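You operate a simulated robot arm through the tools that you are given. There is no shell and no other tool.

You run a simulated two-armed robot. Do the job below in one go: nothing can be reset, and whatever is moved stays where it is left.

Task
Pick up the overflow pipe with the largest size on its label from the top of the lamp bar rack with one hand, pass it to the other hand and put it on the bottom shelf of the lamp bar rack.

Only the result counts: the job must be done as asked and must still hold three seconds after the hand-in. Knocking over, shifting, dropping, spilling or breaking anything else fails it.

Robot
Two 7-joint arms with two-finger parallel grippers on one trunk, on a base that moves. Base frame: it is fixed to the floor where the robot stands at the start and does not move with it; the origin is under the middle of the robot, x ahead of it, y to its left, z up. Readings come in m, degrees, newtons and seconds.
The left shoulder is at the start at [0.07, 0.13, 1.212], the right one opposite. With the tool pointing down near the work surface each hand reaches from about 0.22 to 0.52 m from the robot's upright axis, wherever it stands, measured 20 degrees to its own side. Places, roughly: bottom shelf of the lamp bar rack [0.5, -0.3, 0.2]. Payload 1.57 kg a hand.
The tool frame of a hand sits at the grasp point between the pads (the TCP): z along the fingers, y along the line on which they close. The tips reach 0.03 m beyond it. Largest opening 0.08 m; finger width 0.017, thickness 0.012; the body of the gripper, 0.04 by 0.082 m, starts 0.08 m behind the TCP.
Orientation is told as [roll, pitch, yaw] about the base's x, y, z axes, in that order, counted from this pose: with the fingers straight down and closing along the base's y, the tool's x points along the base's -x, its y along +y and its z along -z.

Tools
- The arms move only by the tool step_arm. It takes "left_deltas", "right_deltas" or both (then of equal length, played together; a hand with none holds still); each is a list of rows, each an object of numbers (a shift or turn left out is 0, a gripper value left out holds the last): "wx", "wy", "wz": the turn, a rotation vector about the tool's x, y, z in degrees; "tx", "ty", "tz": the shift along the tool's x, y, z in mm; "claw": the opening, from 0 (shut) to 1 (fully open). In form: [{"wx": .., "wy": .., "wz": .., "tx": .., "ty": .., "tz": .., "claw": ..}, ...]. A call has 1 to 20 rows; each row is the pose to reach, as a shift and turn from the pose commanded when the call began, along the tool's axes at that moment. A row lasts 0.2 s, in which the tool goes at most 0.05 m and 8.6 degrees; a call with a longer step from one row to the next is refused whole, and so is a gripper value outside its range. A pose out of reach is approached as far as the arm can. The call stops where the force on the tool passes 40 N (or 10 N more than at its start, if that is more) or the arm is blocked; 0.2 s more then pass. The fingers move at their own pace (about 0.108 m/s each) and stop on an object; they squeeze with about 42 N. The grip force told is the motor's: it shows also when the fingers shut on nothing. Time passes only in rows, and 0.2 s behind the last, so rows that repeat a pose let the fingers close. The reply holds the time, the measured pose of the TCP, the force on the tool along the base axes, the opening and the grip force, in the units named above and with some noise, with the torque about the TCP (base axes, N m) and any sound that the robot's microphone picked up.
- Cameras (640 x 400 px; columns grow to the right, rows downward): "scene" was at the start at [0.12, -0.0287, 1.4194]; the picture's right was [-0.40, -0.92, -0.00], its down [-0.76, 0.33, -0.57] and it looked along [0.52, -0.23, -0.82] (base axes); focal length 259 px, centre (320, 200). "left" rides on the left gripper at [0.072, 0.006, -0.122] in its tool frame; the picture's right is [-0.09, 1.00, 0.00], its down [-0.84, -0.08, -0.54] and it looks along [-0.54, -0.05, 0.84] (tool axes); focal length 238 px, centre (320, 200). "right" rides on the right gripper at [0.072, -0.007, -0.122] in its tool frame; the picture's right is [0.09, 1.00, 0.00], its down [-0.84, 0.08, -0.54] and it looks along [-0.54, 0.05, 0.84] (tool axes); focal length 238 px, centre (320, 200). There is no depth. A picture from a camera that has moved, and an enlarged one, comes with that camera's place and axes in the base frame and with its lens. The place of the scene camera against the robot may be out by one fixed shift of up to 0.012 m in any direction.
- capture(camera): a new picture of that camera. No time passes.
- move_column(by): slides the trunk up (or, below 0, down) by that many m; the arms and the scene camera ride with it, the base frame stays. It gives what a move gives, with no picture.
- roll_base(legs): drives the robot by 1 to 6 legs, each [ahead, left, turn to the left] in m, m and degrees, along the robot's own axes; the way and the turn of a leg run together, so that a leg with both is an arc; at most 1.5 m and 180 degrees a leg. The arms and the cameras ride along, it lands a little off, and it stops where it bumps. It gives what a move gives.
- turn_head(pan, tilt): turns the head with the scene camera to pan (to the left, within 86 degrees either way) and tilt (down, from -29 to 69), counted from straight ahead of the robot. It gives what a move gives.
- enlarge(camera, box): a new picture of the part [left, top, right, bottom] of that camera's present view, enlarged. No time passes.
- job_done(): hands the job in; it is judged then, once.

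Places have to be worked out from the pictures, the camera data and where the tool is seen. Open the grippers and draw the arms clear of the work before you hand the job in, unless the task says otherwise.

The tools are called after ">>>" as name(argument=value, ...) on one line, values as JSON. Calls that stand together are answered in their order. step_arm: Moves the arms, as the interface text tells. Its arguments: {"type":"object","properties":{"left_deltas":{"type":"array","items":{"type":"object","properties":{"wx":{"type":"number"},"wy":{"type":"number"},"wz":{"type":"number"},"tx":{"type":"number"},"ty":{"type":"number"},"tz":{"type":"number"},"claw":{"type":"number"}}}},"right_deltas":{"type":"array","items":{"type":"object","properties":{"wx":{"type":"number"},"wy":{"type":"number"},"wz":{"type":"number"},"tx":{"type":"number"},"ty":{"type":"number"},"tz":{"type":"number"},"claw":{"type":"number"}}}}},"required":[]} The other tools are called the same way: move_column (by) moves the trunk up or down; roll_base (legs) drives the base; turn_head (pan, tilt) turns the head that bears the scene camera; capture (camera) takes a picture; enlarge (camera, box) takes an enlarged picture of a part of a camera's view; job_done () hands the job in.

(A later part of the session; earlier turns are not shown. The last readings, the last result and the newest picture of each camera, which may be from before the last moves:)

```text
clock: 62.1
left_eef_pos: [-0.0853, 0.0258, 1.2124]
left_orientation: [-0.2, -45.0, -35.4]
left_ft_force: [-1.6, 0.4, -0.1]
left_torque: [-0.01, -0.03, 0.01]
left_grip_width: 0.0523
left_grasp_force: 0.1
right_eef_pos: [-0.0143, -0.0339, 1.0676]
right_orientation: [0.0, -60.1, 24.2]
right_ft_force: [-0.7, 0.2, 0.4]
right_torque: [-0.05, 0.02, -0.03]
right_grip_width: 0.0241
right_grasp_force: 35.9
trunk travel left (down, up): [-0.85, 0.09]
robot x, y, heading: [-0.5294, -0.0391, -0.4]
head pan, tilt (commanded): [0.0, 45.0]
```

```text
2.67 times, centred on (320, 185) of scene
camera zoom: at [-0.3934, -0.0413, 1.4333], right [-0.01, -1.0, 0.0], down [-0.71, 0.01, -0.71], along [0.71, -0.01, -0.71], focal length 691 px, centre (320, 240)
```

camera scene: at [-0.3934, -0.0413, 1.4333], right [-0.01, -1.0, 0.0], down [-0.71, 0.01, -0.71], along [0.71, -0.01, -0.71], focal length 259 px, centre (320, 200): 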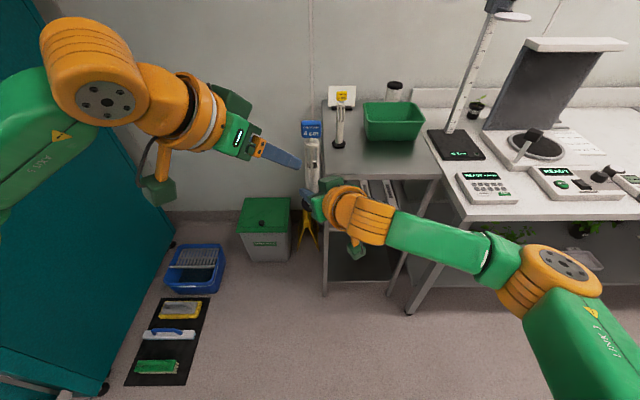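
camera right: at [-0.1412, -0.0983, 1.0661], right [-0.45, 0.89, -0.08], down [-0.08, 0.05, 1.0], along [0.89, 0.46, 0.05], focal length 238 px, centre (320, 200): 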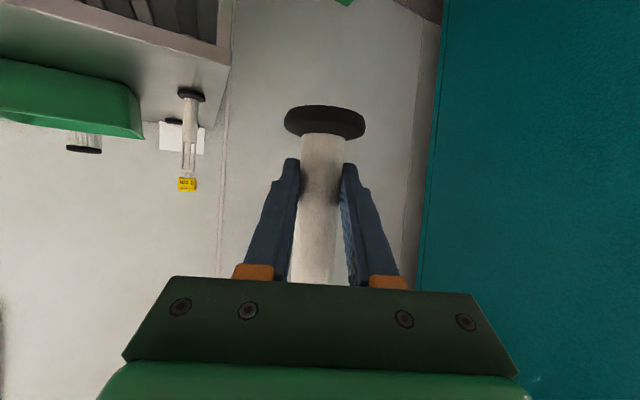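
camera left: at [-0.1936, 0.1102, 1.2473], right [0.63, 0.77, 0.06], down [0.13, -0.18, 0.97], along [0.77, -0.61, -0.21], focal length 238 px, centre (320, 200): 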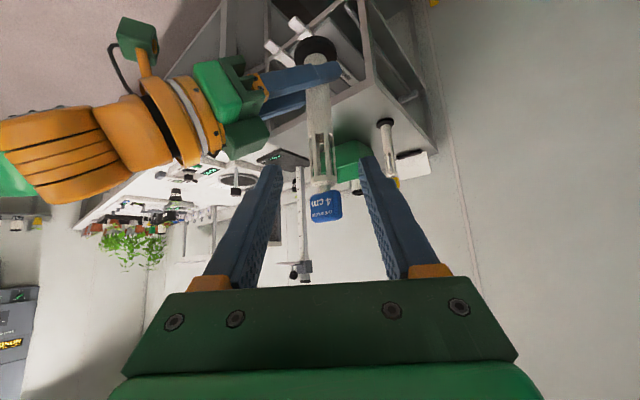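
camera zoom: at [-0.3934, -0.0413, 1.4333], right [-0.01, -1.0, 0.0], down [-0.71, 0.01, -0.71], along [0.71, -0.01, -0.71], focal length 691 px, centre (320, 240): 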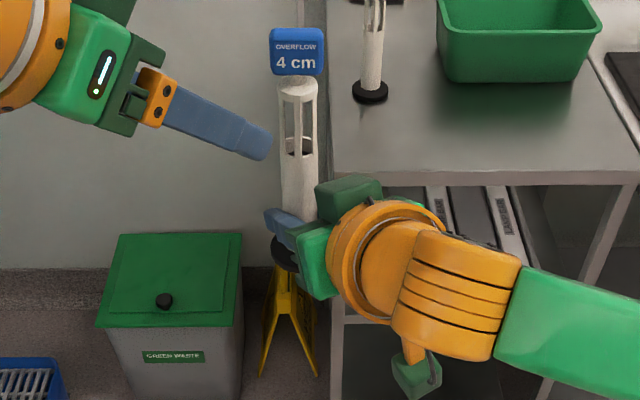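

The pipe is upright to within about 2° in the right hand, its bottom about 4.6 cm below the right TCP, and the grip is stable. For placing, the robot should stand turned about 30° right so the right elbow clears the bench leg. First I fold the left arm away to the left: un-tilt, move aside, re-yaw.

>>> step_arm(left_deltas=[{"wy": 8}, {"wy": 16}, {"wy": 25}])

>>> step_arm(left_deltas=[{"tx": 41, "ty": 13, "tz": -15}, {"tx": 83, "ty": 26, "tz": -30}, {"tx": 124, "ty": 40, "tz": -45}, {"tx": 166, "ty": 53, "tz": -60}, {"tx": 207, "ty": 66, "tz": -75}])

```text
refused: row 3 steps farther than a row can; nothing moved
```

```text
clock: 63.4
left_eef_pos: [-0.1907, 0.1643, 1.1366]
left_orientation: [1.4, -44.1, -35.8]
left_ft_force: [0.5, -0.3, 0.3]
left_torque: [-0.02, 0.0, -0.02]
left_grip_width: 0.052
left_grasp_force: 0.0
left hand out of reach, approached as far as the arm can: row 4, 5
right_eef_pos: [-0.0147, -0.0332, 1.0669]
right_orientation: [0.0, -60.1, 24.4]
right_ft_force: [0.3, 0.1, -0.5]
right_torque: [0.01, 0.0, 0.02]
right_grip_width: 0.0239
right_grasp_force: 35.9
trunk travel left (down, up): [-0.85, 0.09]
robot x, y, heading: [-0.5285, -0.043, -0.6]
head pan, tilt (commanded): [0.0, 45.0]
```

The un-tilt was refused (9° step) and the shift ran with the old tilt, so the left hand ended folded close but with nothing touched. I un-tilt it now in smaller steps.

>>> step_arm(left_deltas=[{"wy": 8}, {"wy": 16}, {"wy": 24}, {"wy": 32}])

>>> capture(camera="scene")

```text
clock: 64.3
left_eef_pos: [-0.1907, 0.1604, 1.1369]
left_orientation: [-0.1, -12.8, -35.6]
left_ft_force: [0.3, 0.0, -0.2]
left_torque: [0.02, 0.04, -0.01]
left_grip_width: 0.052
left_grasp_force: 0.1
right_eef_pos: [-0.0129, -0.0352, 1.0669]
right_orientation: [0.3, -60.0, 24.2]
right_ft_force: [-0.2, -0.3, -0.2]
right_torque: [-0.01, -0.02, -0.02]
right_grip_width: 0.0243
right_grasp_force: 36.2
trunk travel left (down, up): [-0.85, 0.09]
robot x, y, heading: [-0.5314, -0.0433, -0.3]
head pan, tilt (commanded): [0.0, 45.0]
```

```text
taken
camera scene: at [-0.3911, -0.0428, 1.4331], right [-0.01, -1.0, 0.0], down [-0.71, 0.01, -0.71], along [0.71, -0.01, -0.71], focal length 259 px, centre (320, 200)
```

scene: 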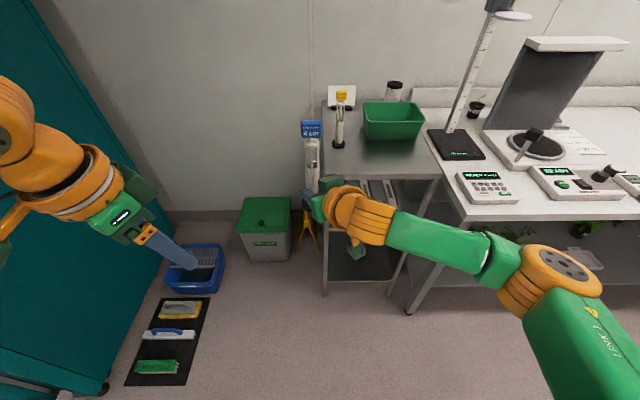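

The left arm is fairly clear. I fold it a bit further back and up, then lower the trunk 0.4 m twice, checking the right grip.

>>> step_arm(left_deltas=[{"tx": 27, "ty": -2, "tz": -23}, {"tx": 54, "ty": -4, "tz": -46}, {"tx": 80.7, "ty": -6, "tz": -69.6}])

>>> move_column(by=-0.4)

>>> turn_head(pan=-10, tilt=35)

>>> capture(camera="scene")

>>> capture(camera="right")

```text
clock: 65.2
left_eef_pos: [-0.2731, 0.2126, 1.1874]
left_orientation: [-0.2, -12.9, -35.6]
left_ft_force: [-0.3, 0.5, 0.3]
left_torque: [0.01, -0.02, -0.04]
left_grip_width: 0.0521
left_grasp_force: 0.1
right_eef_pos: [-0.0152, -0.034, 1.0685]
right_orientation: [0.0, -60.1, 24.3]
right_ft_force: [-0.7, -0.2, 0.1]
right_torque: [-0.01, 0.0, 0.05]
right_grip_width: 0.0243
right_grasp_force: 35.7
trunk travel left (down, up): [-0.85, 0.09]
robot x, y, heading: [-0.5311, -0.0413, -0.6]
head pan, tilt (commanded): [0.0, 45.0]
```

```text
clock: 69.0
left_eef_pos: [-0.2728, 0.2126, 0.7872]
left_orientation: [0.0, -13.0, -35.5]
left_ft_force: [0.0, 0.7, -0.2]
left_torque: [0.02, 0.02, -0.02]
left_grip_width: 0.052
left_grasp_force: 0.1
right_eef_pos: [-0.0141, -0.0342, 0.6678]
right_orientation: [0.0, -60.1, 24.3]
right_ft_force: [0.5, -0.1, 0.3]
right_torque: [0.01, -0.02, -0.02]
right_grip_width: 0.0242
right_grasp_force: 36.1
trunk travel left (down, up): [-0.45, 0.49]
robot x, y, heading: [-0.5319, -0.0389, -0.7]
head pan, tilt (commanded): [0.0, 45.0]
```

```text
clock: 69.7
left_eef_pos: [-0.2717, 0.213, 0.7862]
left_orientation: [-0.1, -13.0, -35.4]
left_ft_force: [0.5, -0.4, -1.1]
left_torque: [-0.02, 0.01, -0.02]
left_grip_width: 0.052
left_grasp_force: 0.1
right_eef_pos: [-0.0137, -0.035, 0.6665]
right_orientation: [0.0, -60.1, 24.3]
right_ft_force: [0.6, 0.3, -1.4]
right_torque: [-0.01, -0.01, 0.03]
right_grip_width: 0.024
right_grasp_force: 36.5
trunk travel left (down, up): [-0.45, 0.49]
robot x, y, heading: [-0.5277, -0.0403, -0.8]
head pan, tilt (commanded): [-10.0, 35.0]
```

```text
taken
camera scene: at [-0.3873, -0.0571, 1.048], right [-0.18, -0.98, 0.0], down [-0.56, 0.11, -0.82], along [0.8, -0.15, -0.57], focal length 259 px, centre (320, 200)
```

scene: 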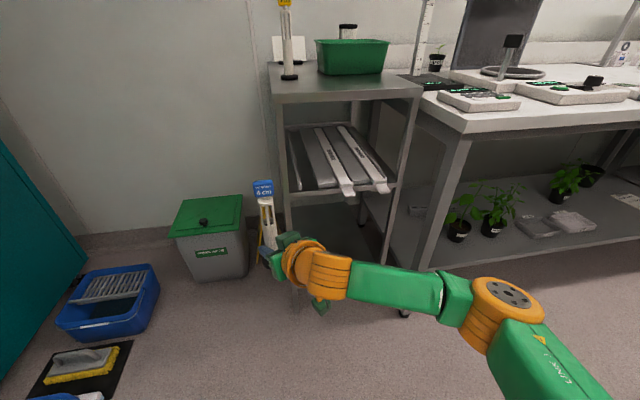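

```text
taken
camera right: at [-0.1407, -0.0986, 0.6658], right [-0.45, 0.89, -0.08], down [-0.08, 0.05, 1.0], along [0.89, 0.46, 0.05], focal length 238 px, centre (320, 200)
```

right: 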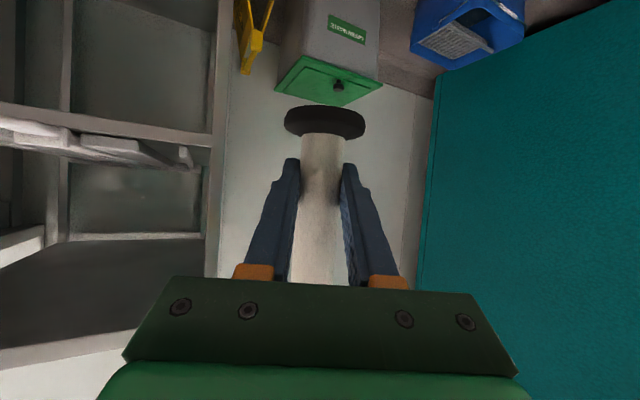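

The grip is stable and the view shows the bottom shelf free. The bench leg stands at about (0.18, -0.54). I lower the trunk another 0.38 m and turn the base 29° right in place.

>>> move_column(by=-0.38)

>>> roll_base(legs=[[0, 0, -29.3]])

>>> turn_head(pan=20, tilt=20)

>>> capture(camera="scene")

>>> capture(camera="right")

>>> capture(camera="left")

```text
clock: 73.4
left_eef_pos: [-0.2731, 0.2131, 0.4068]
left_orientation: [-0.1, -13.0, -35.5]
left_ft_force: [-0.1, -1.1, 0.3]
left_torque: [-0.01, 0.01, 0.0]
left_grip_width: 0.052
left_grasp_force: 0.0
right_eef_pos: [-0.0137, -0.0339, 0.2882]
right_orientation: [0.1, -60.1, 24.3]
right_ft_force: [0.8, 0.7, 0.0]
right_torque: [0.0, 0.0, -0.03]
right_grip_width: 0.0238
right_grasp_force: 36.1
trunk travel left (down, up): [-0.07, 0.87]
robot x, y, heading: [-0.5279, -0.0433, -0.8]
head pan, tilt (commanded): [-10.0, 35.0]
```

```text
clock: 75.2
left_eef_pos: [-0.1834, 0.0617, 0.4069]
left_orientation: [-0.1, -13.0, -63.5]
left_ft_force: [-0.3, 1.0, -0.1]
left_torque: [-0.02, 0.01, 0.0]
left_grip_width: 0.0518
left_grasp_force: 0.1
right_eef_pos: [-0.0708, -0.2757, 0.288]
right_orientation: [0.0, -60.1, -3.7]
right_ft_force: [0.4, 0.8, 0.1]
right_torque: [0.0, 0.01, 0.04]
right_grip_width: 0.024
right_grasp_force: 35.9
trunk travel left (down, up): [-0.07, 0.87]
robot x, y, heading: [-0.5216, -0.0399, -28.6]
head pan, tilt (commanded): [-10.0, 35.0]
```

```text
clock: 76.1
left_eef_pos: [-0.1835, 0.062, 0.4066]
left_orientation: [-0.2, -13.0, -63.5]
left_ft_force: [-0.5, 0.1, 0.8]
left_torque: [-0.02, 0.02, -0.02]
left_grip_width: 0.0521
left_grasp_force: 0.0
right_eef_pos: [-0.0705, -0.2757, 0.2875]
right_orientation: [0.0, -60.1, -3.7]
right_ft_force: [-0.5, -0.2, 0.4]
right_torque: [0.0, 0.02, 0.01]
right_grip_width: 0.024
right_grasp_force: 35.5
trunk travel left (down, up): [-0.07, 0.87]
robot x, y, heading: [-0.527, -0.0403, -28.6]
head pan, tilt (commanded): [20.0, 20.0]
```

```text
taken
camera scene: at [-0.388, -0.0785, 0.6919], right [-0.15, -0.99, 0.0], down [-0.34, 0.05, -0.94], along [0.93, -0.14, -0.34], focal length 259 px, centre (320, 200)
```

scene: 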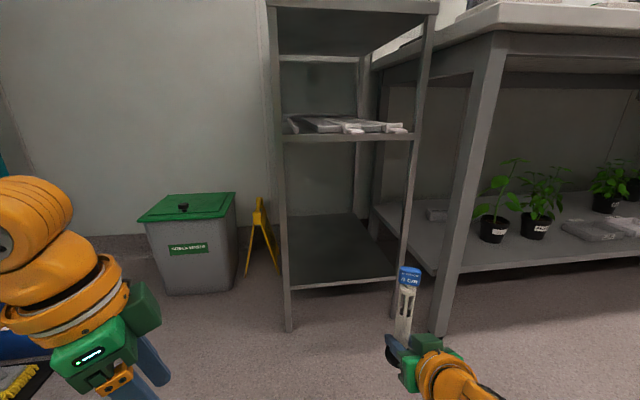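

```text
taken
camera right: at [-0.2134, -0.2738, 0.2858], right [0.02, 1.0, -0.08], down [-0.05, 0.08, 1.0], along [1.0, -0.01, 0.05], focal length 238 px, centre (320, 200)
```

right: 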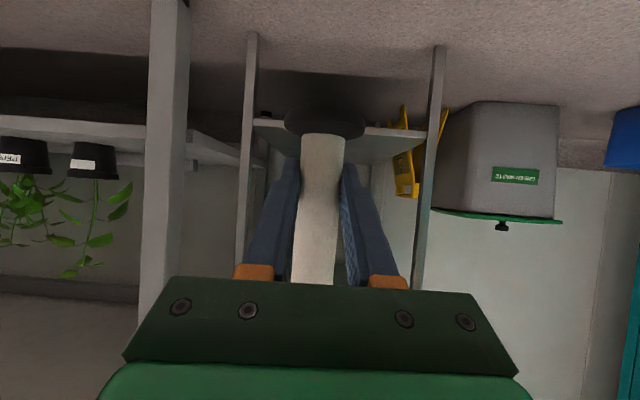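

```text
taken
camera left: at [-0.2208, 0.1528, 0.5102], right [0.93, 0.36, 0.02], down [0.24, -0.65, 0.72], along [0.27, -0.66, -0.7], focal length 238 px, centre (320, 200)
```

left: 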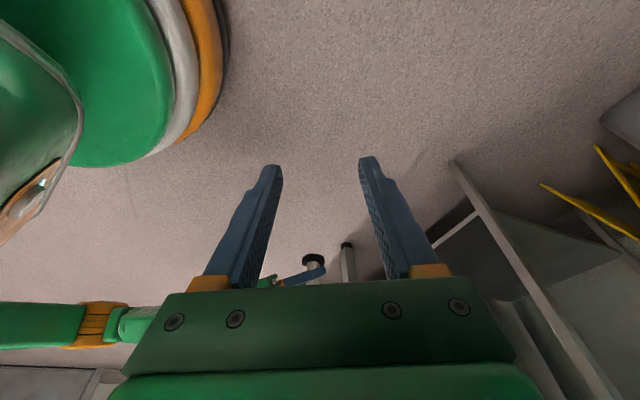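

The scene view now shows the rack front squarely: posts at about (0.27, -0.075) and (0.27, -0.448), bottom shelf about z 0.17–0.19. I enlarge the right camera's view to measure the shelf height.

>>> enlarge(camera="right", box=[220, 20, 470, 180])

>>> enlarge(camera="scene", box=[260, 190, 440, 350])

```text
2.50 times, centred on (345, 100) of right
camera zoom: at [-0.2134, -0.2738, 0.2858], right [0.02, 1.0, -0.08], down [-0.05, 0.08, 1.0], along [1.0, -0.01, 0.05], focal length 596 px, centre (258, 450)
```

zoom: 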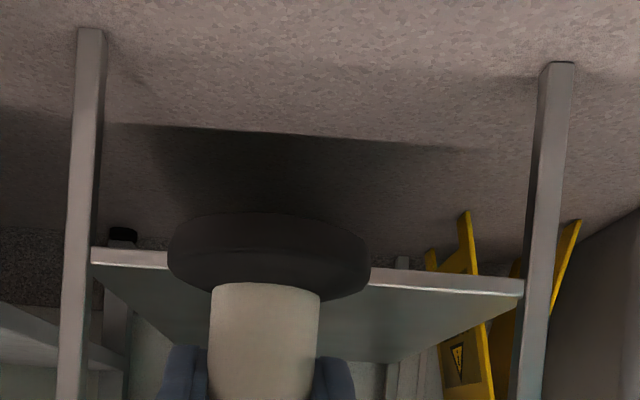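

```text
2.50 times, centred on (350, 270) of scene
camera zoom: at [-0.388, -0.0785, 0.6919], right [-0.15, -0.99, 0.0], down [-0.34, 0.05, -0.94], along [0.93, -0.14, -0.34], focal length 647 px, centre (245, 25)
```

zoom: 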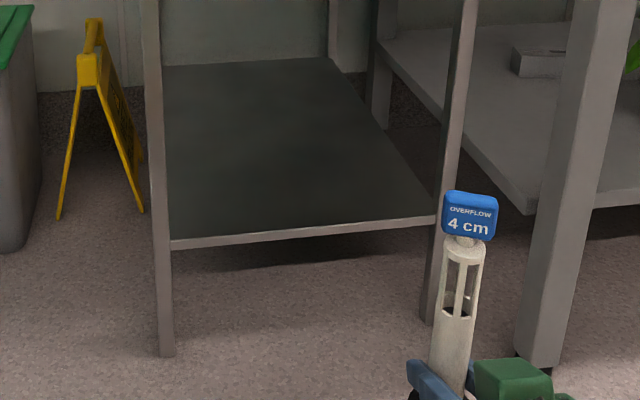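

Shelf top front edge is at z≈0.175, running from y≈-0.086 to -0.418 at x≈0.25. The pipe bottom is now at z≈0.242, well above it. I'll aim for a spot at (0.35, -0.24), first driving to a point in front of the rack.

>>> roll_base(legs=[[0.132, 0.113, 0]])

>>> capture(camera="scene")

>>> capture(camera="right")

>>> capture(camera="left")

```text
clock: 77.6
left_eef_pos: [-0.012, 0.0992, 0.4069]
left_orientation: [-0.1, -13.0, -63.4]
left_ft_force: [0.5, 0.4, -1.1]
left_torque: [0.02, -0.03, -0.02]
left_grip_width: 0.0518
left_grasp_force: 0.1
right_eef_pos: [0.0996, -0.2395, 0.288]
right_orientation: [0.0, -60.1, -3.7]
right_ft_force: [-0.3, 0.2, -0.3]
right_torque: [0.01, 0.03, -0.02]
right_grip_width: 0.0242
right_grasp_force: 35.8
trunk travel left (down, up): [-0.07, 0.87]
robot x, y, heading: [-0.3578, -0.0034, -28.3]
head pan, tilt (commanded): [20.0, 20.0]
```

```text
taken
camera scene: at [-0.2175, -0.0422, 0.6919], right [-0.15, -0.99, 0.0], down [-0.34, 0.05, -0.94], along [0.93, -0.14, -0.34], focal length 259 px, centre (320, 200)
```

scene: 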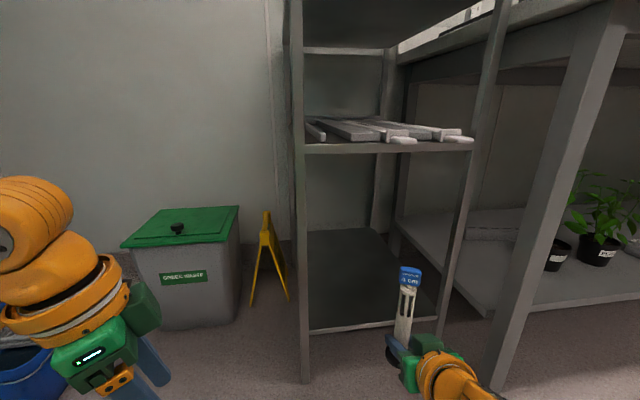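

```text
taken
camera right: at [-0.0427, -0.2374, 0.2858], right [0.02, 1.0, -0.08], down [-0.05, 0.08, 1.0], along [1.0, -0.01, 0.05], focal length 238 px, centre (320, 200)
```

right: 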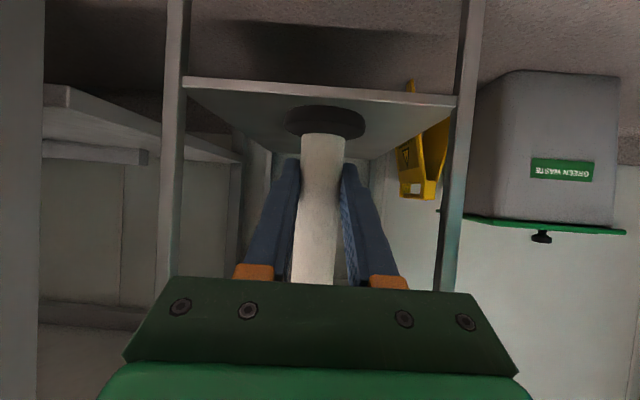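

```text
taken
camera left: at [-0.0506, 0.1892, 0.5102], right [0.93, 0.37, 0.02], down [0.24, -0.65, 0.72], along [0.27, -0.66, -0.7], focal length 238 px, centre (320, 200)
```

left: 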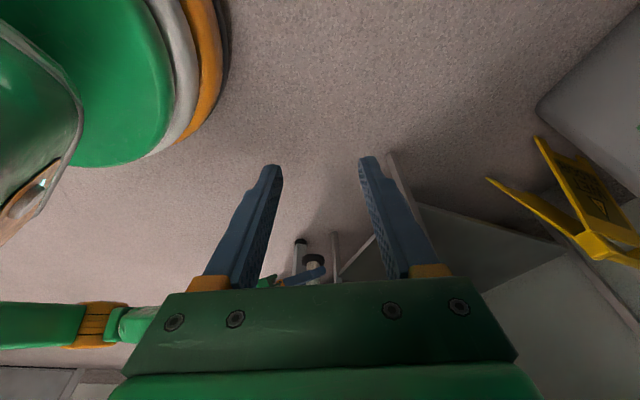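

Landed at (0.0996, -0.2395) as intended. Before going in, I look to the right to check the right elbow's clearance from the bench leg.

>>> turn_head(pan=-30, tilt=40)

>>> capture(camera="scene")

>>> turn_head(pan=65, tilt=40)

>>> capture(camera="scene")

```text
clock: 78.8
left_eef_pos: [-0.0135, 0.0997, 0.4067]
left_orientation: [-0.1, -12.9, -63.4]
left_ft_force: [-0.4, 0.2, -0.1]
left_torque: [0.01, 0.01, -0.02]
left_grip_width: 0.052
left_grasp_force: 0.0
right_eef_pos: [0.0995, -0.2398, 0.2869]
right_orientation: [0.0, -60.1, -3.6]
right_ft_force: [0.0, 1.2, -0.2]
right_torque: [0.02, 0.01, -0.01]
right_grip_width: 0.024
right_grasp_force: 35.8
trunk travel left (down, up): [-0.07, 0.87]
robot x, y, heading: [-0.3605, -0.0017, -28.7]
head pan, tilt (commanded): [-30.0, 40.0]
```

```text
taken
camera scene: at [-0.2652, -0.1009, 0.6606], right [-0.85, -0.52, 0.0], down [-0.34, 0.55, -0.77], along [0.4, -0.65, -0.64], focal length 259 px, centre (320, 200)
```

scene: 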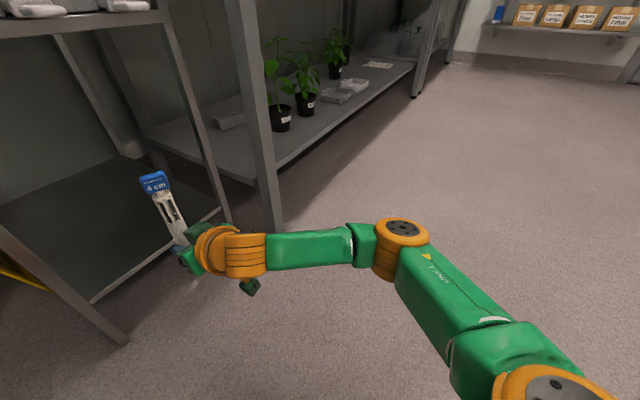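

```text
clock: 80.5
left_eef_pos: [-0.0132, 0.0995, 0.408]
left_orientation: [-0.1, -13.0, -63.4]
left_ft_force: [1.0, -0.1, -0.5]
left_torque: [0.02, -0.03, -0.01]
left_grip_width: 0.0519
left_grasp_force: 0.1
right_eef_pos: [0.1005, -0.2391, 0.2871]
right_orientation: [-0.1, -60.2, -3.7]
right_ft_force: [-0.4, 0.3, 0.6]
right_torque: [0.02, 0.0, 0.01]
right_grip_width: 0.0239
right_grasp_force: 35.6
trunk travel left (down, up): [-0.07, 0.87]
robot x, y, heading: [-0.3567, -0.0032, -28.4]
head pan, tilt (commanded): [65.0, 40.0]
```

```text
taken
camera scene: at [-0.2413, 0.0221, 0.6605], right [0.59, -0.8, 0.0], down [-0.52, -0.38, -0.77], along [0.62, 0.46, -0.64], focal length 259 px, centre (320, 200)
```

scene: 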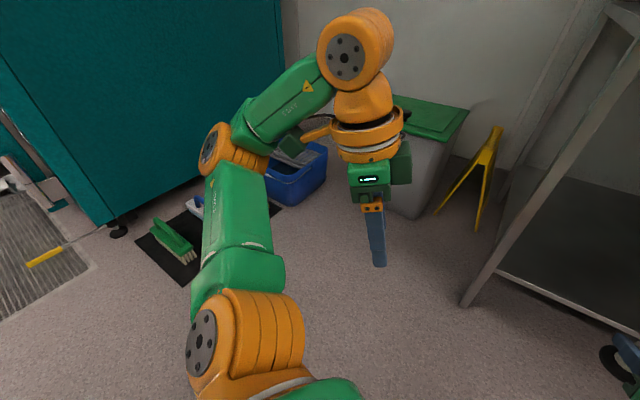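

Both elbows have ample clearance. I drive straight in along base +x by 0.25 m.

>>> roll_base(legs=[[0.22, 0.119, 0]])

>>> turn_head(pan=15, tilt=35)

>>> capture(camera="scene")

>>> capture(camera="right")

```text
clock: 82.3
left_eef_pos: [0.2403, 0.0995, 0.4073]
left_orientation: [0.0, -13.0, -63.4]
left_ft_force: [-0.4, 0.3, 0.3]
left_torque: [-0.01, -0.02, 0.04]
left_grip_width: 0.0521
left_grasp_force: 0.1
right_eef_pos: [0.3542, -0.2404, 0.2878]
right_orientation: [0.0, -60.1, -3.5]
right_ft_force: [0.5, -0.1, 0.4]
right_torque: [0.03, 0.01, 0.0]
right_grip_width: 0.0241
right_grasp_force: 35.5
trunk travel left (down, up): [-0.07, 0.87]
robot x, y, heading: [-0.1031, -0.0062, -28.3]
head pan, tilt (commanded): [65.0, 40.0]
```

```text
clock: 83.5
left_eef_pos: [0.2406, 0.0986, 0.4075]
left_orientation: [-0.1, -13.0, -63.4]
left_ft_force: [0.2, 0.0, 0.1]
left_torque: [-0.01, 0.02, -0.03]
left_grip_width: 0.052
left_grasp_force: 0.0
right_eef_pos: [0.3528, -0.2404, 0.2861]
right_orientation: [-0.1, -60.2, -3.4]
right_ft_force: [-0.2, 0.5, -0.4]
right_torque: [-0.01, 0.01, 0.01]
right_grip_width: 0.0242
right_grasp_force: 36.2
trunk travel left (down, up): [-0.07, 0.87]
robot x, y, heading: [-0.1036, -0.0076, -28.4]
head pan, tilt (commanded): [15.0, 35.0]
```

```text
taken
camera scene: at [0.0303, -0.0494, 0.6681], right [-0.23, -0.97, 0.0], down [-0.56, 0.13, -0.82], along [0.8, -0.19, -0.57], focal length 259 px, centre (320, 200)
```

scene: 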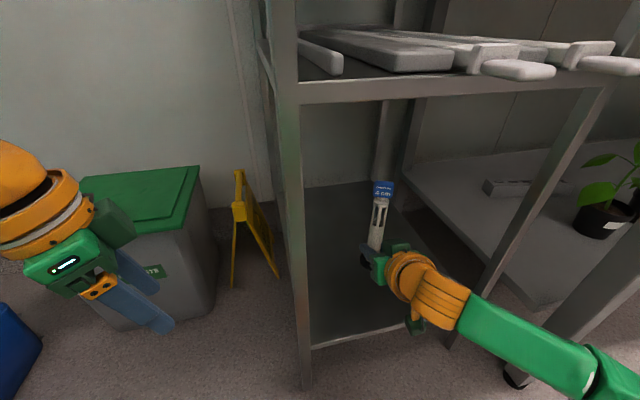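

```text
taken
camera right: at [0.2118, -0.2376, 0.2858], right [0.01, 1.0, -0.08], down [-0.05, 0.08, 1.0], along [1.0, -0.01, 0.05], focal length 238 px, centre (320, 200)
```

right: 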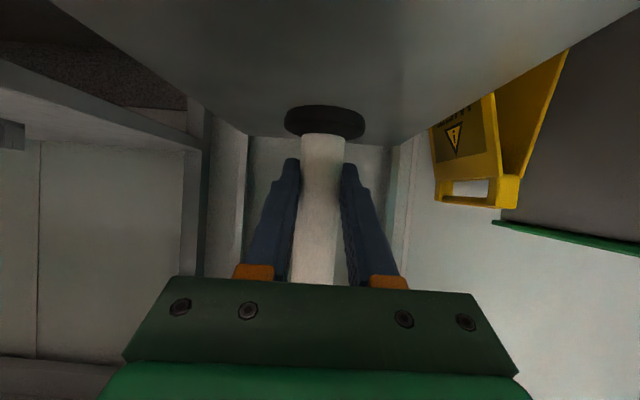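

The pipe is over the shelf at (0.353, -0.240), inside the posts, bottom about 6.5 cm above the shelf, and the wrist is below the lamp bars. I lower the trunk 4 cm, then finish with the arm under force watch.

>>> move_column(by=-0.04)

>>> capture(camera="right")

>>> capture(camera="scene")

```text
clock: 84.3
left_eef_pos: [0.2401, 0.0989, 0.3667]
left_orientation: [-0.1, -12.9, -63.3]
left_ft_force: [1.1, 0.2, 0.5]
left_torque: [-0.01, 0.04, -0.03]
left_grip_width: 0.0522
left_grasp_force: 0.0
right_eef_pos: [0.3543, -0.2389, 0.2468]
right_orientation: [0.0, -60.1, -3.5]
right_ft_force: [-0.5, 0.1, -0.2]
right_torque: [0.0, 0.0, -0.02]
right_grip_width: 0.0239
right_grasp_force: 35.4
trunk travel left (down, up): [-0.03, 0.91]
robot x, y, heading: [-0.1033, -0.0034, -28.6]
head pan, tilt (commanded): [15.0, 35.0]
```

```text
taken
camera right: at [0.2118, -0.2376, 0.2457], right [0.01, 1.0, -0.08], down [-0.05, 0.08, 1.0], along [1.0, -0.01, 0.05], focal length 238 px, centre (320, 200)
```

right: 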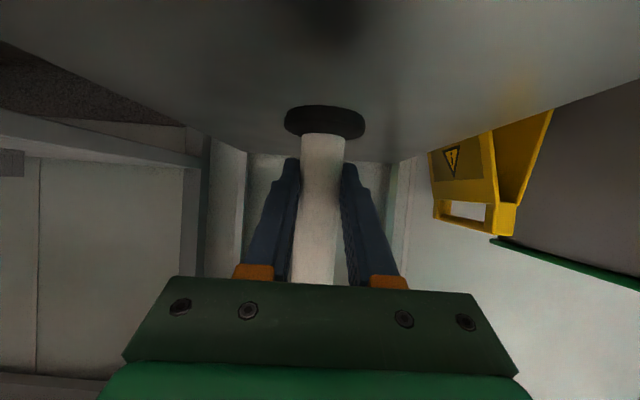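

```text
taken
camera scene: at [0.0302, -0.0494, 0.628], right [-0.23, -0.97, 0.0], down [-0.56, 0.13, -0.82], along [0.8, -0.19, -0.57], focal length 259 px, centre (320, 200)
```

scene: 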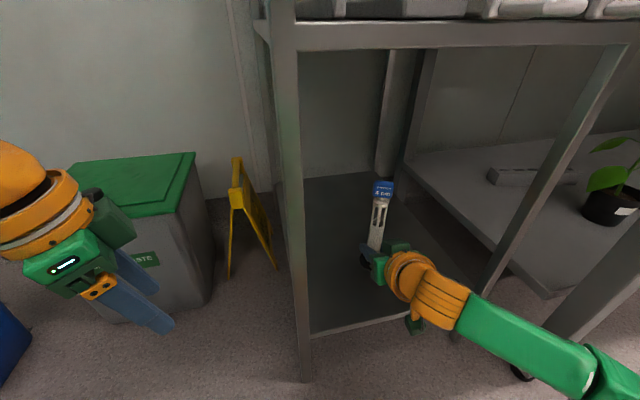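

Now I lower with the arm, 16 mm in small steps, watching the force.

>>> step_arm(right_deltas=[{"tx": 3.5, "tz": 2}, {"tx": 6.9, "tz": 4}, {"tx": 10.4, "tz": 6}, {"tx": 13.9, "tz": 8}])

>>> enlarge(camera="right", box=[230, 0, 430, 200])

```text
clock: 85.3
left_eef_pos: [0.2405, 0.0995, 0.3673]
left_orientation: [-0.2, -13.0, -63.3]
left_ft_force: [0.0, -0.1, 0.9]
left_torque: [-0.02, 0.03, -0.01]
left_grip_width: 0.052
left_grasp_force: 0.0
right_eef_pos: [0.3529, -0.2388, 0.2289]
right_orientation: [0.0, -60.1, -3.5]
right_ft_force: [-0.4, 0.2, -0.2]
right_torque: [-0.02, 0.0, 0.01]
right_grip_width: 0.0241
right_grasp_force: 36.6
trunk travel left (down, up): [-0.03, 0.91]
robot x, y, heading: [-0.0982, -0.0071, -28.0]
head pan, tilt (commanded): [15.0, 35.0]
```

```text
2.00 times, centred on (330, 100) of right
camera zoom: at [0.2107, -0.2372, 0.2289], right [0.01, 1.0, -0.08], down [-0.05, 0.08, 1.0], along [1.0, -0.01, 0.05], focal length 477 px, centre (300, 400)
```

zoom: 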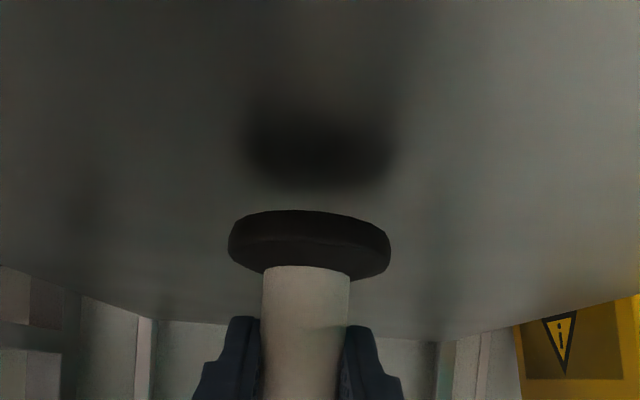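

No contact yet; the shadow under the disc shows a remaining gap of about 1–2 cm. I lower in 3 mm steps.

>>> step_arm(right_deltas=[{"tx": 2.6, "tz": 1.5}, {"tx": 5.2, "tz": 3}, {"tx": 6.9, "tz": 4}])

>>> enlarge(camera="right", box=[230, 0, 430, 200])

```text
clock: 86.1
left_eef_pos: [0.2423, 0.0998, 0.367]
left_orientation: [-0.1, -13.0, -63.3]
left_ft_force: [0.1, -0.7, -1.5]
left_torque: [-0.04, -0.02, 0.01]
left_grip_width: 0.0519
left_grasp_force: 0.0
right_eef_pos: [0.3541, -0.2388, 0.2224]
right_orientation: [0.1, -60.1, -3.4]
right_ft_force: [0.6, 0.6, 0.5]
right_torque: [-0.01, 0.02, 0.02]
right_grip_width: 0.024
right_grasp_force: 36.1
trunk travel left (down, up): [-0.03, 0.91]
robot x, y, heading: [-0.1013, -0.0054, -28.3]
head pan, tilt (commanded): [15.0, 35.0]
```

```text
2.00 times, centred on (330, 100) of right
camera zoom: at [0.2111, -0.2376, 0.2209], right [0.01, 1.0, -0.08], down [-0.05, 0.08, 1.0], along [1.0, -0.01, 0.05], focal length 477 px, centre (300, 400)
```

zoom: 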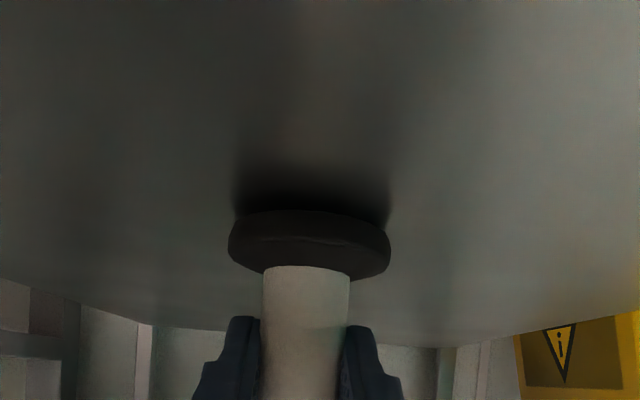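

The shadow is nearly at the disc; about 3–5 mm remain. I lower in 1.5 mm steps.

>>> step_arm(right_deltas=[{"tx": 1.3, "tz": 0.75}, {"tx": 2.6, "tz": 1.5}])

>>> enlarge(camera="right", box=[230, 0, 430, 200])

```text
clock: 86.7
left_eef_pos: [0.2417, 0.0989, 0.3668]
left_orientation: [-0.2, -13.1, -63.3]
left_ft_force: [-0.5, 0.4, 0.6]
left_torque: [-0.03, 0.04, 0.01]
left_grip_width: 0.0521
left_grasp_force: 0.1
right_eef_pos: [0.3532, -0.239, 0.22]
right_orientation: [0.0, -60.1, -3.5]
right_ft_force: [-0.1, -0.2, 0.1]
right_torque: [-0.01, 0.01, 0.01]
right_grip_width: 0.0243
right_grasp_force: 35.5
trunk travel left (down, up): [-0.03, 0.91]
robot x, y, heading: [-0.1006, -0.0062, -28.5]
head pan, tilt (commanded): [15.0, 35.0]
```

```text
2.00 times, centred on (330, 100) of right
camera zoom: at [0.2114, -0.2369, 0.2184], right [0.01, 1.0, -0.08], down [-0.05, 0.08, 1.0], along [1.0, -0.01, 0.05], focal length 477 px, centre (300, 400)
```

zoom: 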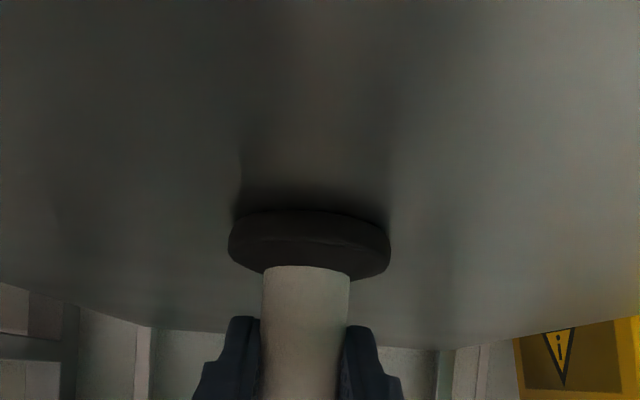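

Still no contact force. I continue in 1 mm steps.

>>> step_arm(right_deltas=[{"tx": 0.9, "tz": 0.5}, {"tx": 1.7, "tz": 1}])

>>> step_arm(right_deltas=[{"tx": 0.9, "tz": 0.5}, {"tx": 1.3, "tz": 0.75}])

>>> enlarge(camera="right", box=[230, 0, 430, 200])

```text
clock: 87.3
left_eef_pos: [0.2406, 0.0988, 0.3674]
left_orientation: [-0.1, -13.1, -63.3]
left_ft_force: [-0.6, 0.0, 0.4]
left_torque: [0.05, 0.02, -0.03]
left_grip_width: 0.052
left_grasp_force: 0.0
right_eef_pos: [0.3536, -0.2396, 0.2203]
right_orientation: [0.0, -60.2, -3.5]
right_ft_force: [-0.7, 1.4, 4.5]
right_torque: [-0.01, -0.02, -0.04]
right_grip_width: 0.0239
right_grasp_force: 36.1
trunk travel left (down, up): [-0.03, 0.91]
robot x, y, heading: [-0.1043, -0.0055, -28.3]
head pan, tilt (commanded): [15.0, 35.0]
```

```text
clock: 87.9
left_eef_pos: [0.2404, 0.0994, 0.3686]
left_orientation: [-0.1, -13.2, -63.3]
left_ft_force: [0.0, -0.1, 0.0]
left_torque: [-0.02, -0.02, 0.0]
left_grip_width: 0.052
left_grasp_force: 0.1
right_eef_pos: [0.3535, -0.2393, 0.2196]
right_orientation: [-0.1, -60.3, -3.4]
right_ft_force: [5.5, -0.9, 13.4]
right_torque: [0.04, -0.14, 0.0]
right_grip_width: 0.0241
right_grasp_force: 36.3
trunk travel left (down, up): [-0.03, 0.91]
robot x, y, heading: [-0.1036, -0.0066, -28.4]
head pan, tilt (commanded): [15.0, 35.0]
```

```text
2.00 times, centred on (330, 100) of right
camera zoom: at [0.2115, -0.2372, 0.2172], right [0.01, 1.0, -0.08], down [-0.05, 0.08, 1.0], along [1.0, -0.01, 0.05], focal length 477 px, centre (300, 400)
```

zoom: 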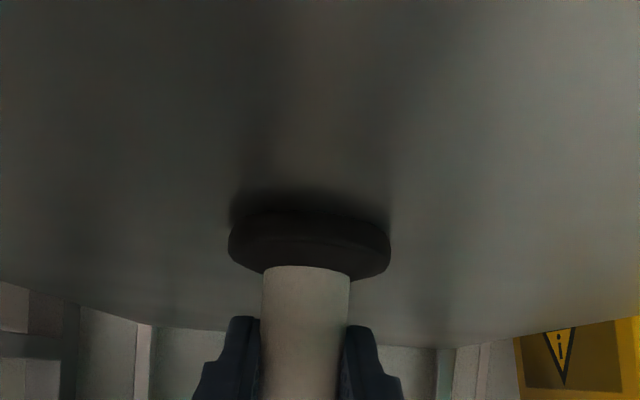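

Contact: 13 N upward on the tool. I ease off about 1 mm to leave just light contact, and check how upright the pipe is.

>>> step_arm(right_deltas=[{"tx": -0.9, "tz": -0.5}, {"tx": -0.9, "tz": -0.5}])

>>> enlarge(camera="scene", box=[320, 140, 460, 290])

>>> capture(camera="right")

```text
clock: 88.5
left_eef_pos: [0.2407, 0.0992, 0.3679]
left_orientation: [0.0, -13.0, -63.4]
left_ft_force: [0.8, -0.5, -1.1]
left_torque: [-0.01, 0.0, 0.0]
left_grip_width: 0.0518
left_grasp_force: 0.0
right_eef_pos: [0.3542, -0.2391, 0.2194]
right_orientation: [-0.2, -60.2, -3.4]
right_ft_force: [3.9, -3.1, 12.1]
right_torque: [-0.03, -0.21, 0.0]
right_grip_width: 0.024
right_grasp_force: 35.9
trunk travel left (down, up): [-0.03, 0.91]
robot x, y, heading: [-0.1025, -0.0038, -28.5]
head pan, tilt (commanded): [15.0, 35.0]
```

```text
2.67 times, centred on (390, 215) of scene
camera zoom: at [0.0287, -0.0488, 0.6286], right [-0.23, -0.97, 0.0], down [-0.56, 0.13, -0.82], along [0.8, -0.19, -0.57], focal length 691 px, centre (133, 160)
```

zoom: 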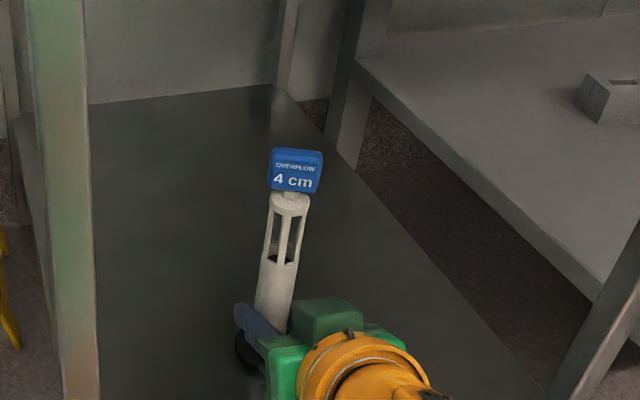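

```text
taken
camera right: at [0.211, -0.2368, 0.2174], right [0.02, 1.0, -0.08], down [-0.05, 0.08, 1.0], along [1.0, -0.01, 0.05], focal length 238 px, centre (320, 200)
```

right: 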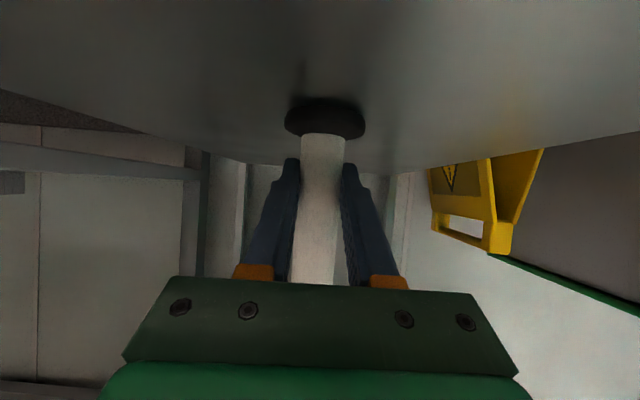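

Force is still 12 N; I ease up another 1.5 mm.

>>> step_arm(right_deltas=[{"tx": -0.9, "tz": -0.5}, {"tx": -1.3, "tz": -0.75}])

```text
clock: 89.1
left_eef_pos: [0.241, 0.0995, 0.3682]
left_orientation: [-0.1, -13.2, -63.3]
left_ft_force: [-0.8, -0.3, 0.5]
left_torque: [-0.02, 0.0, -0.01]
left_grip_width: 0.0518
left_grasp_force: 0.1
right_eef_pos: [0.3533, -0.2395, 0.2201]
right_orientation: [-0.1, -60.1, -3.4]
right_ft_force: [1.4, -1.4, 4.6]
right_torque: [-0.08, -0.26, -0.02]
right_grip_width: 0.0242
right_grasp_force: 35.6
trunk travel left (down, up): [-0.03, 0.91]
robot x, y, heading: [-0.1043, -0.0057, -28.0]
head pan, tilt (commanded): [15.0, 35.0]
```

Light contact now (4.6 N). I open the right gripper gently, first slightly, then wide.

>>> step_arm(right_deltas=[{"claw": 0.36}, {"claw": 0.42}, {"claw": 0.6}, {"claw": 0.85}, {"claw": 0.85}])

>>> capture(camera="right")

>>> enlarge(camera="scene", box=[320, 140, 460, 290])

```text
clock: 90.3
left_eef_pos: [0.241, 0.0993, 0.3672]
left_orientation: [-0.1, -13.0, -63.3]
left_ft_force: [0.1, -0.5, 0.1]
left_torque: [0.0, 0.06, 0.02]
left_grip_width: 0.0519
left_grasp_force: 0.1
right_eef_pos: [0.3537, -0.2392, 0.2203]
right_orientation: [-0.1, -60.1, -3.5]
right_ft_force: [-0.1, 0.1, -0.1]
right_torque: [-0.03, 0.03, 0.04]
right_grip_width: 0.068
right_grasp_force: 0.0
trunk travel left (down, up): [-0.03, 0.91]
robot x, y, heading: [-0.1036, -0.0037, -28.1]
head pan, tilt (commanded): [15.0, 35.0]
```

```text
taken
camera right: at [0.2113, -0.2371, 0.2178], right [0.01, 1.0, -0.08], down [-0.05, 0.08, 1.0], along [1.0, -0.01, 0.05], focal length 238 px, centre (320, 200)
```

right: 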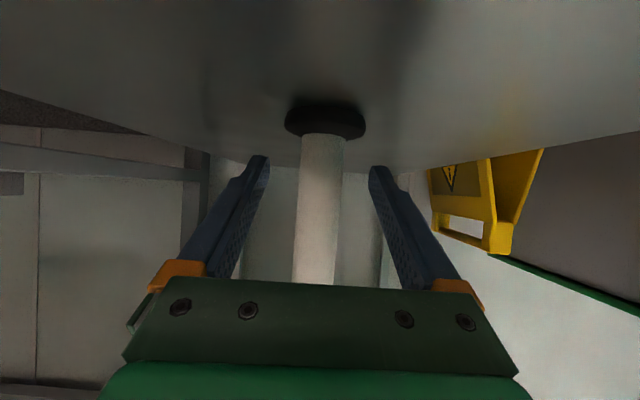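

```text
2.67 times, centred on (390, 215) of scene
camera zoom: at [0.0301, -0.0494, 0.6281], right [-0.23, -0.97, 0.0], down [-0.56, 0.13, -0.82], along [0.8, -0.19, -0.57], focal length 691 px, centre (133, 160)
```

zoom: 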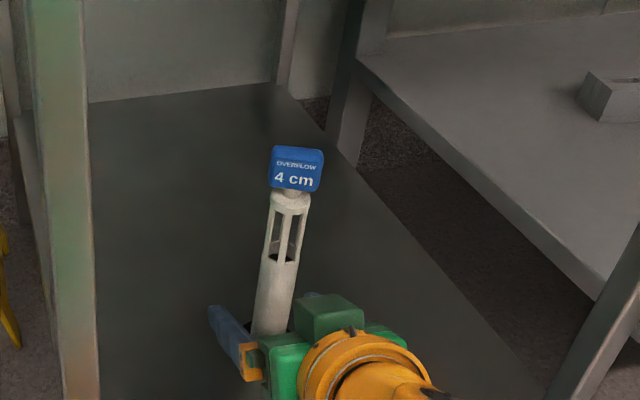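

The pipe stands upright on its own and the fingers are clear. I open fully and retreat straight back with the arm.

>>> step_arm(right_deltas=[{"claw": 1}, {"tx": 8, "tz": -14}, {"tx": 18, "tz": -31}, {"tx": 32, "tz": -56}, {"tx": 45, "tz": -78}])

>>> capture(camera="right")

>>> capture(camera="scene")

```text
clock: 91.5
left_eef_pos: [0.2417, 0.0978, 0.368]
left_orientation: [-0.1, -13.0, -63.3]
left_ft_force: [0.0, -0.2, -0.1]
left_torque: [0.01, -0.01, -0.01]
left_grip_width: 0.0519
left_grasp_force: 0.0
right_eef_pos: [0.2907, -0.2341, 0.2173]
right_orientation: [0.1, -59.9, -3.6]
right_ft_force: [0.1, -0.6, 0.6]
right_torque: [0.01, 0.0, -0.01]
right_grip_width: 0.0799
right_grasp_force: 0.1
right hand out of reach, approached as far as the arm can: row 5
trunk travel left (down, up): [-0.03, 0.91]
robot x, y, heading: [-0.1032, -0.0075, -28.5]
head pan, tilt (commanded): [15.0, 35.0]
```

```text
taken
camera right: at [0.1483, -0.2325, 0.2171], right [0.01, 1.0, -0.08], down [-0.04, 0.08, 1.0], along [1.0, -0.01, 0.04], focal length 238 px, centre (320, 200)
```

right: 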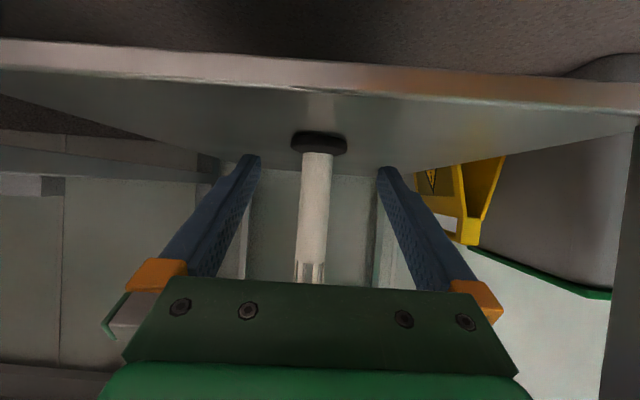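

```text
taken
camera scene: at [0.0301, -0.0494, 0.6281], right [-0.23, -0.97, 0.0], down [-0.56, 0.13, -0.82], along [0.8, -0.19, -0.57], focal length 259 px, centre (320, 200)
```

scene: 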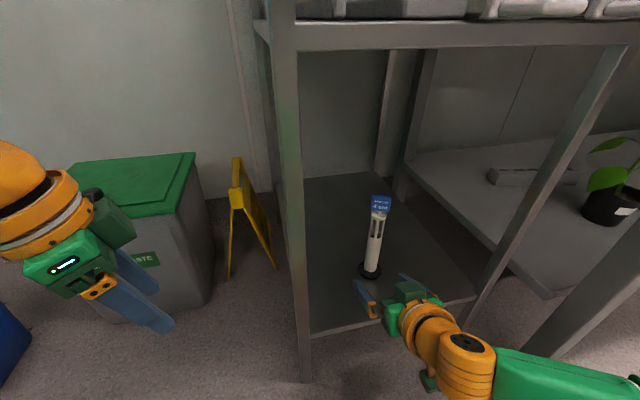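

The pipe stands free on the bottom shelf. I drive the base straight back 0.35 m to clear both arms from the rack.

>>> roll_base(legs=[[-0.308, -0.166, 0]])

>>> step_arm(left_deltas=[{"claw": 1}, {"claw": 1}])

>>> capture(camera="scene")

>>> capture(camera="right")

```text
clock: 93.8
left_eef_pos: [-0.1069, 0.0969, 0.3672]
left_orientation: [-0.1, -13.1, -63.5]
left_ft_force: [-0.5, 0.3, 1.3]
left_torque: [0.0, -0.02, 0.0]
left_grip_width: 0.0522
left_grasp_force: 0.1
right_eef_pos: [-0.0579, -0.2363, 0.218]
right_orientation: [0.1, -59.8, -3.7]
right_ft_force: [-0.4, 0.6, -0.7]
right_torque: [0.01, 0.0, 0.01]
right_grip_width: 0.08
right_grasp_force: 0.0
trunk travel left (down, up): [-0.03, 0.91]
robot x, y, heading: [-0.4505, -0.0063, -28.7]
head pan, tilt (commanded): [15.0, 35.0]
```

```text
clock: 94.4
left_eef_pos: [-0.1073, 0.0973, 0.367]
left_orientation: [-0.1, -12.9, -63.5]
left_ft_force: [-0.9, -0.2, -0.1]
left_torque: [0.04, 0.01, 0.0]
left_grip_width: 0.0801
left_grasp_force: 0.0
right_eef_pos: [-0.0584, -0.2357, 0.2189]
right_orientation: [0.1, -59.8, -3.7]
right_ft_force: [1.0, 0.3, -0.5]
right_torque: [-0.01, 0.03, -0.01]
right_grip_width: 0.08
right_grasp_force: 0.0
trunk travel left (down, up): [-0.03, 0.91]
robot x, y, heading: [-0.4499, -0.0051, -28.7]
head pan, tilt (commanded): [15.0, 35.0]
```

```text
taken
camera scene: at [-0.318, -0.051, 0.6281], right [-0.24, -0.97, 0.0], down [-0.56, 0.13, -0.82], along [0.8, -0.19, -0.57], focal length 259 px, centre (320, 200)
```

scene: 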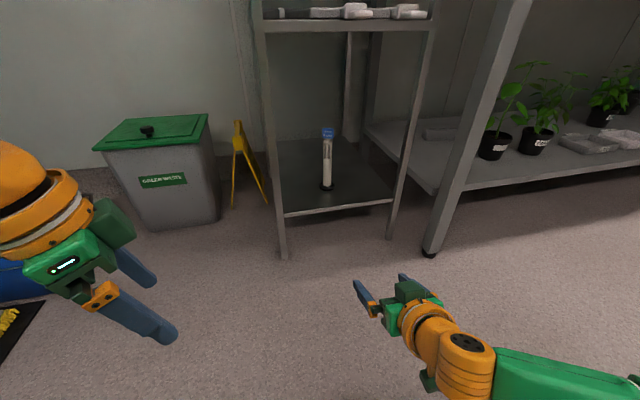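

```text
taken
camera right: at [-0.2002, -0.2345, 0.2171], right [0.02, 1.0, -0.08], down [-0.04, 0.08, 1.0], along [1.0, -0.01, 0.04], focal length 238 px, centre (320, 200)
```

right: 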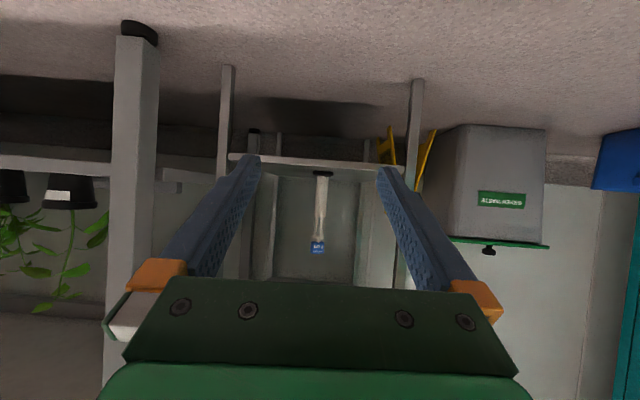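

The pipe stands upright on the bottom shelf and the arms are clear. I raise the trunk to confirm that nothing on the rack top or mid shelf was disturbed.

>>> move_column(by=0.4)

>>> turn_head(pan=12, tilt=28)

>>> capture(camera="scene")

>>> enlarge(camera="scene", box=[230, 40, 430, 330])

```text
clock: 98.2
left_eef_pos: [-0.1076, 0.0968, 0.7679]
left_orientation: [-0.2, -13.0, -63.6]
left_ft_force: [-0.4, 0.7, -0.1]
left_torque: [-0.01, -0.02, 0.01]
left_grip_width: 0.08
left_grasp_force: 0.0
right_eef_pos: [-0.0579, -0.2372, 0.6177]
right_orientation: [0.2, -59.8, -3.7]
right_ft_force: [-0.6, -0.6, 0.4]
right_torque: [-0.01, -0.01, 0.0]
right_grip_width: 0.0802
right_grasp_force: 0.2
trunk travel left (down, up): [-0.43, 0.51]
robot x, y, heading: [-0.4544, -0.0067, -28.9]
head pan, tilt (commanded): [15.0, 35.0]
```

```text
clock: 98.9
left_eef_pos: [-0.1066, 0.0969, 0.7682]
left_orientation: [-0.1, -13.0, -63.5]
left_ft_force: [-0.1, -0.5, 0.1]
left_torque: [0.03, 0.02, 0.0]
left_grip_width: 0.0799
left_grasp_force: 0.0
right_eef_pos: [-0.0583, -0.2364, 0.6175]
right_orientation: [0.1, -59.8, -3.7]
right_ft_force: [0.1, 0.0, -0.6]
right_torque: [0.04, 0.02, -0.01]
right_grip_width: 0.0802
right_grasp_force: 0.0
trunk travel left (down, up): [-0.43, 0.51]
robot x, y, heading: [-0.4498, -0.0044, -28.6]
head pan, tilt (commanded): [12.0, 28.0]
```

```text
taken
camera scene: at [-0.3162, -0.0564, 1.039], right [-0.29, -0.96, 0.0], down [-0.45, 0.13, -0.88], along [0.85, -0.25, -0.47], focal length 259 px, centre (320, 200)
```

scene: 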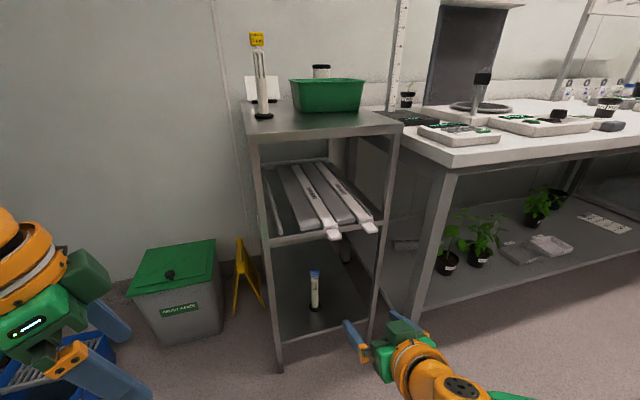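

```text
1.38 times, centred on (330, 185) of scene
camera zoom: at [-0.3162, -0.0564, 1.039], right [-0.29, -0.96, 0.0], down [-0.45, 0.13, -0.88], along [0.85, -0.25, -0.47], focal length 357 px, centre (306, 221)
```

zoom: 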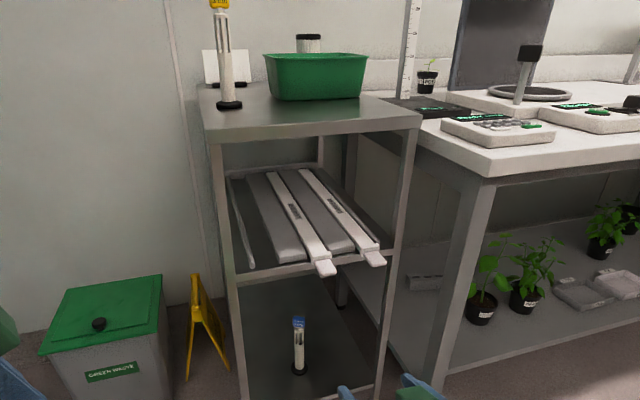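

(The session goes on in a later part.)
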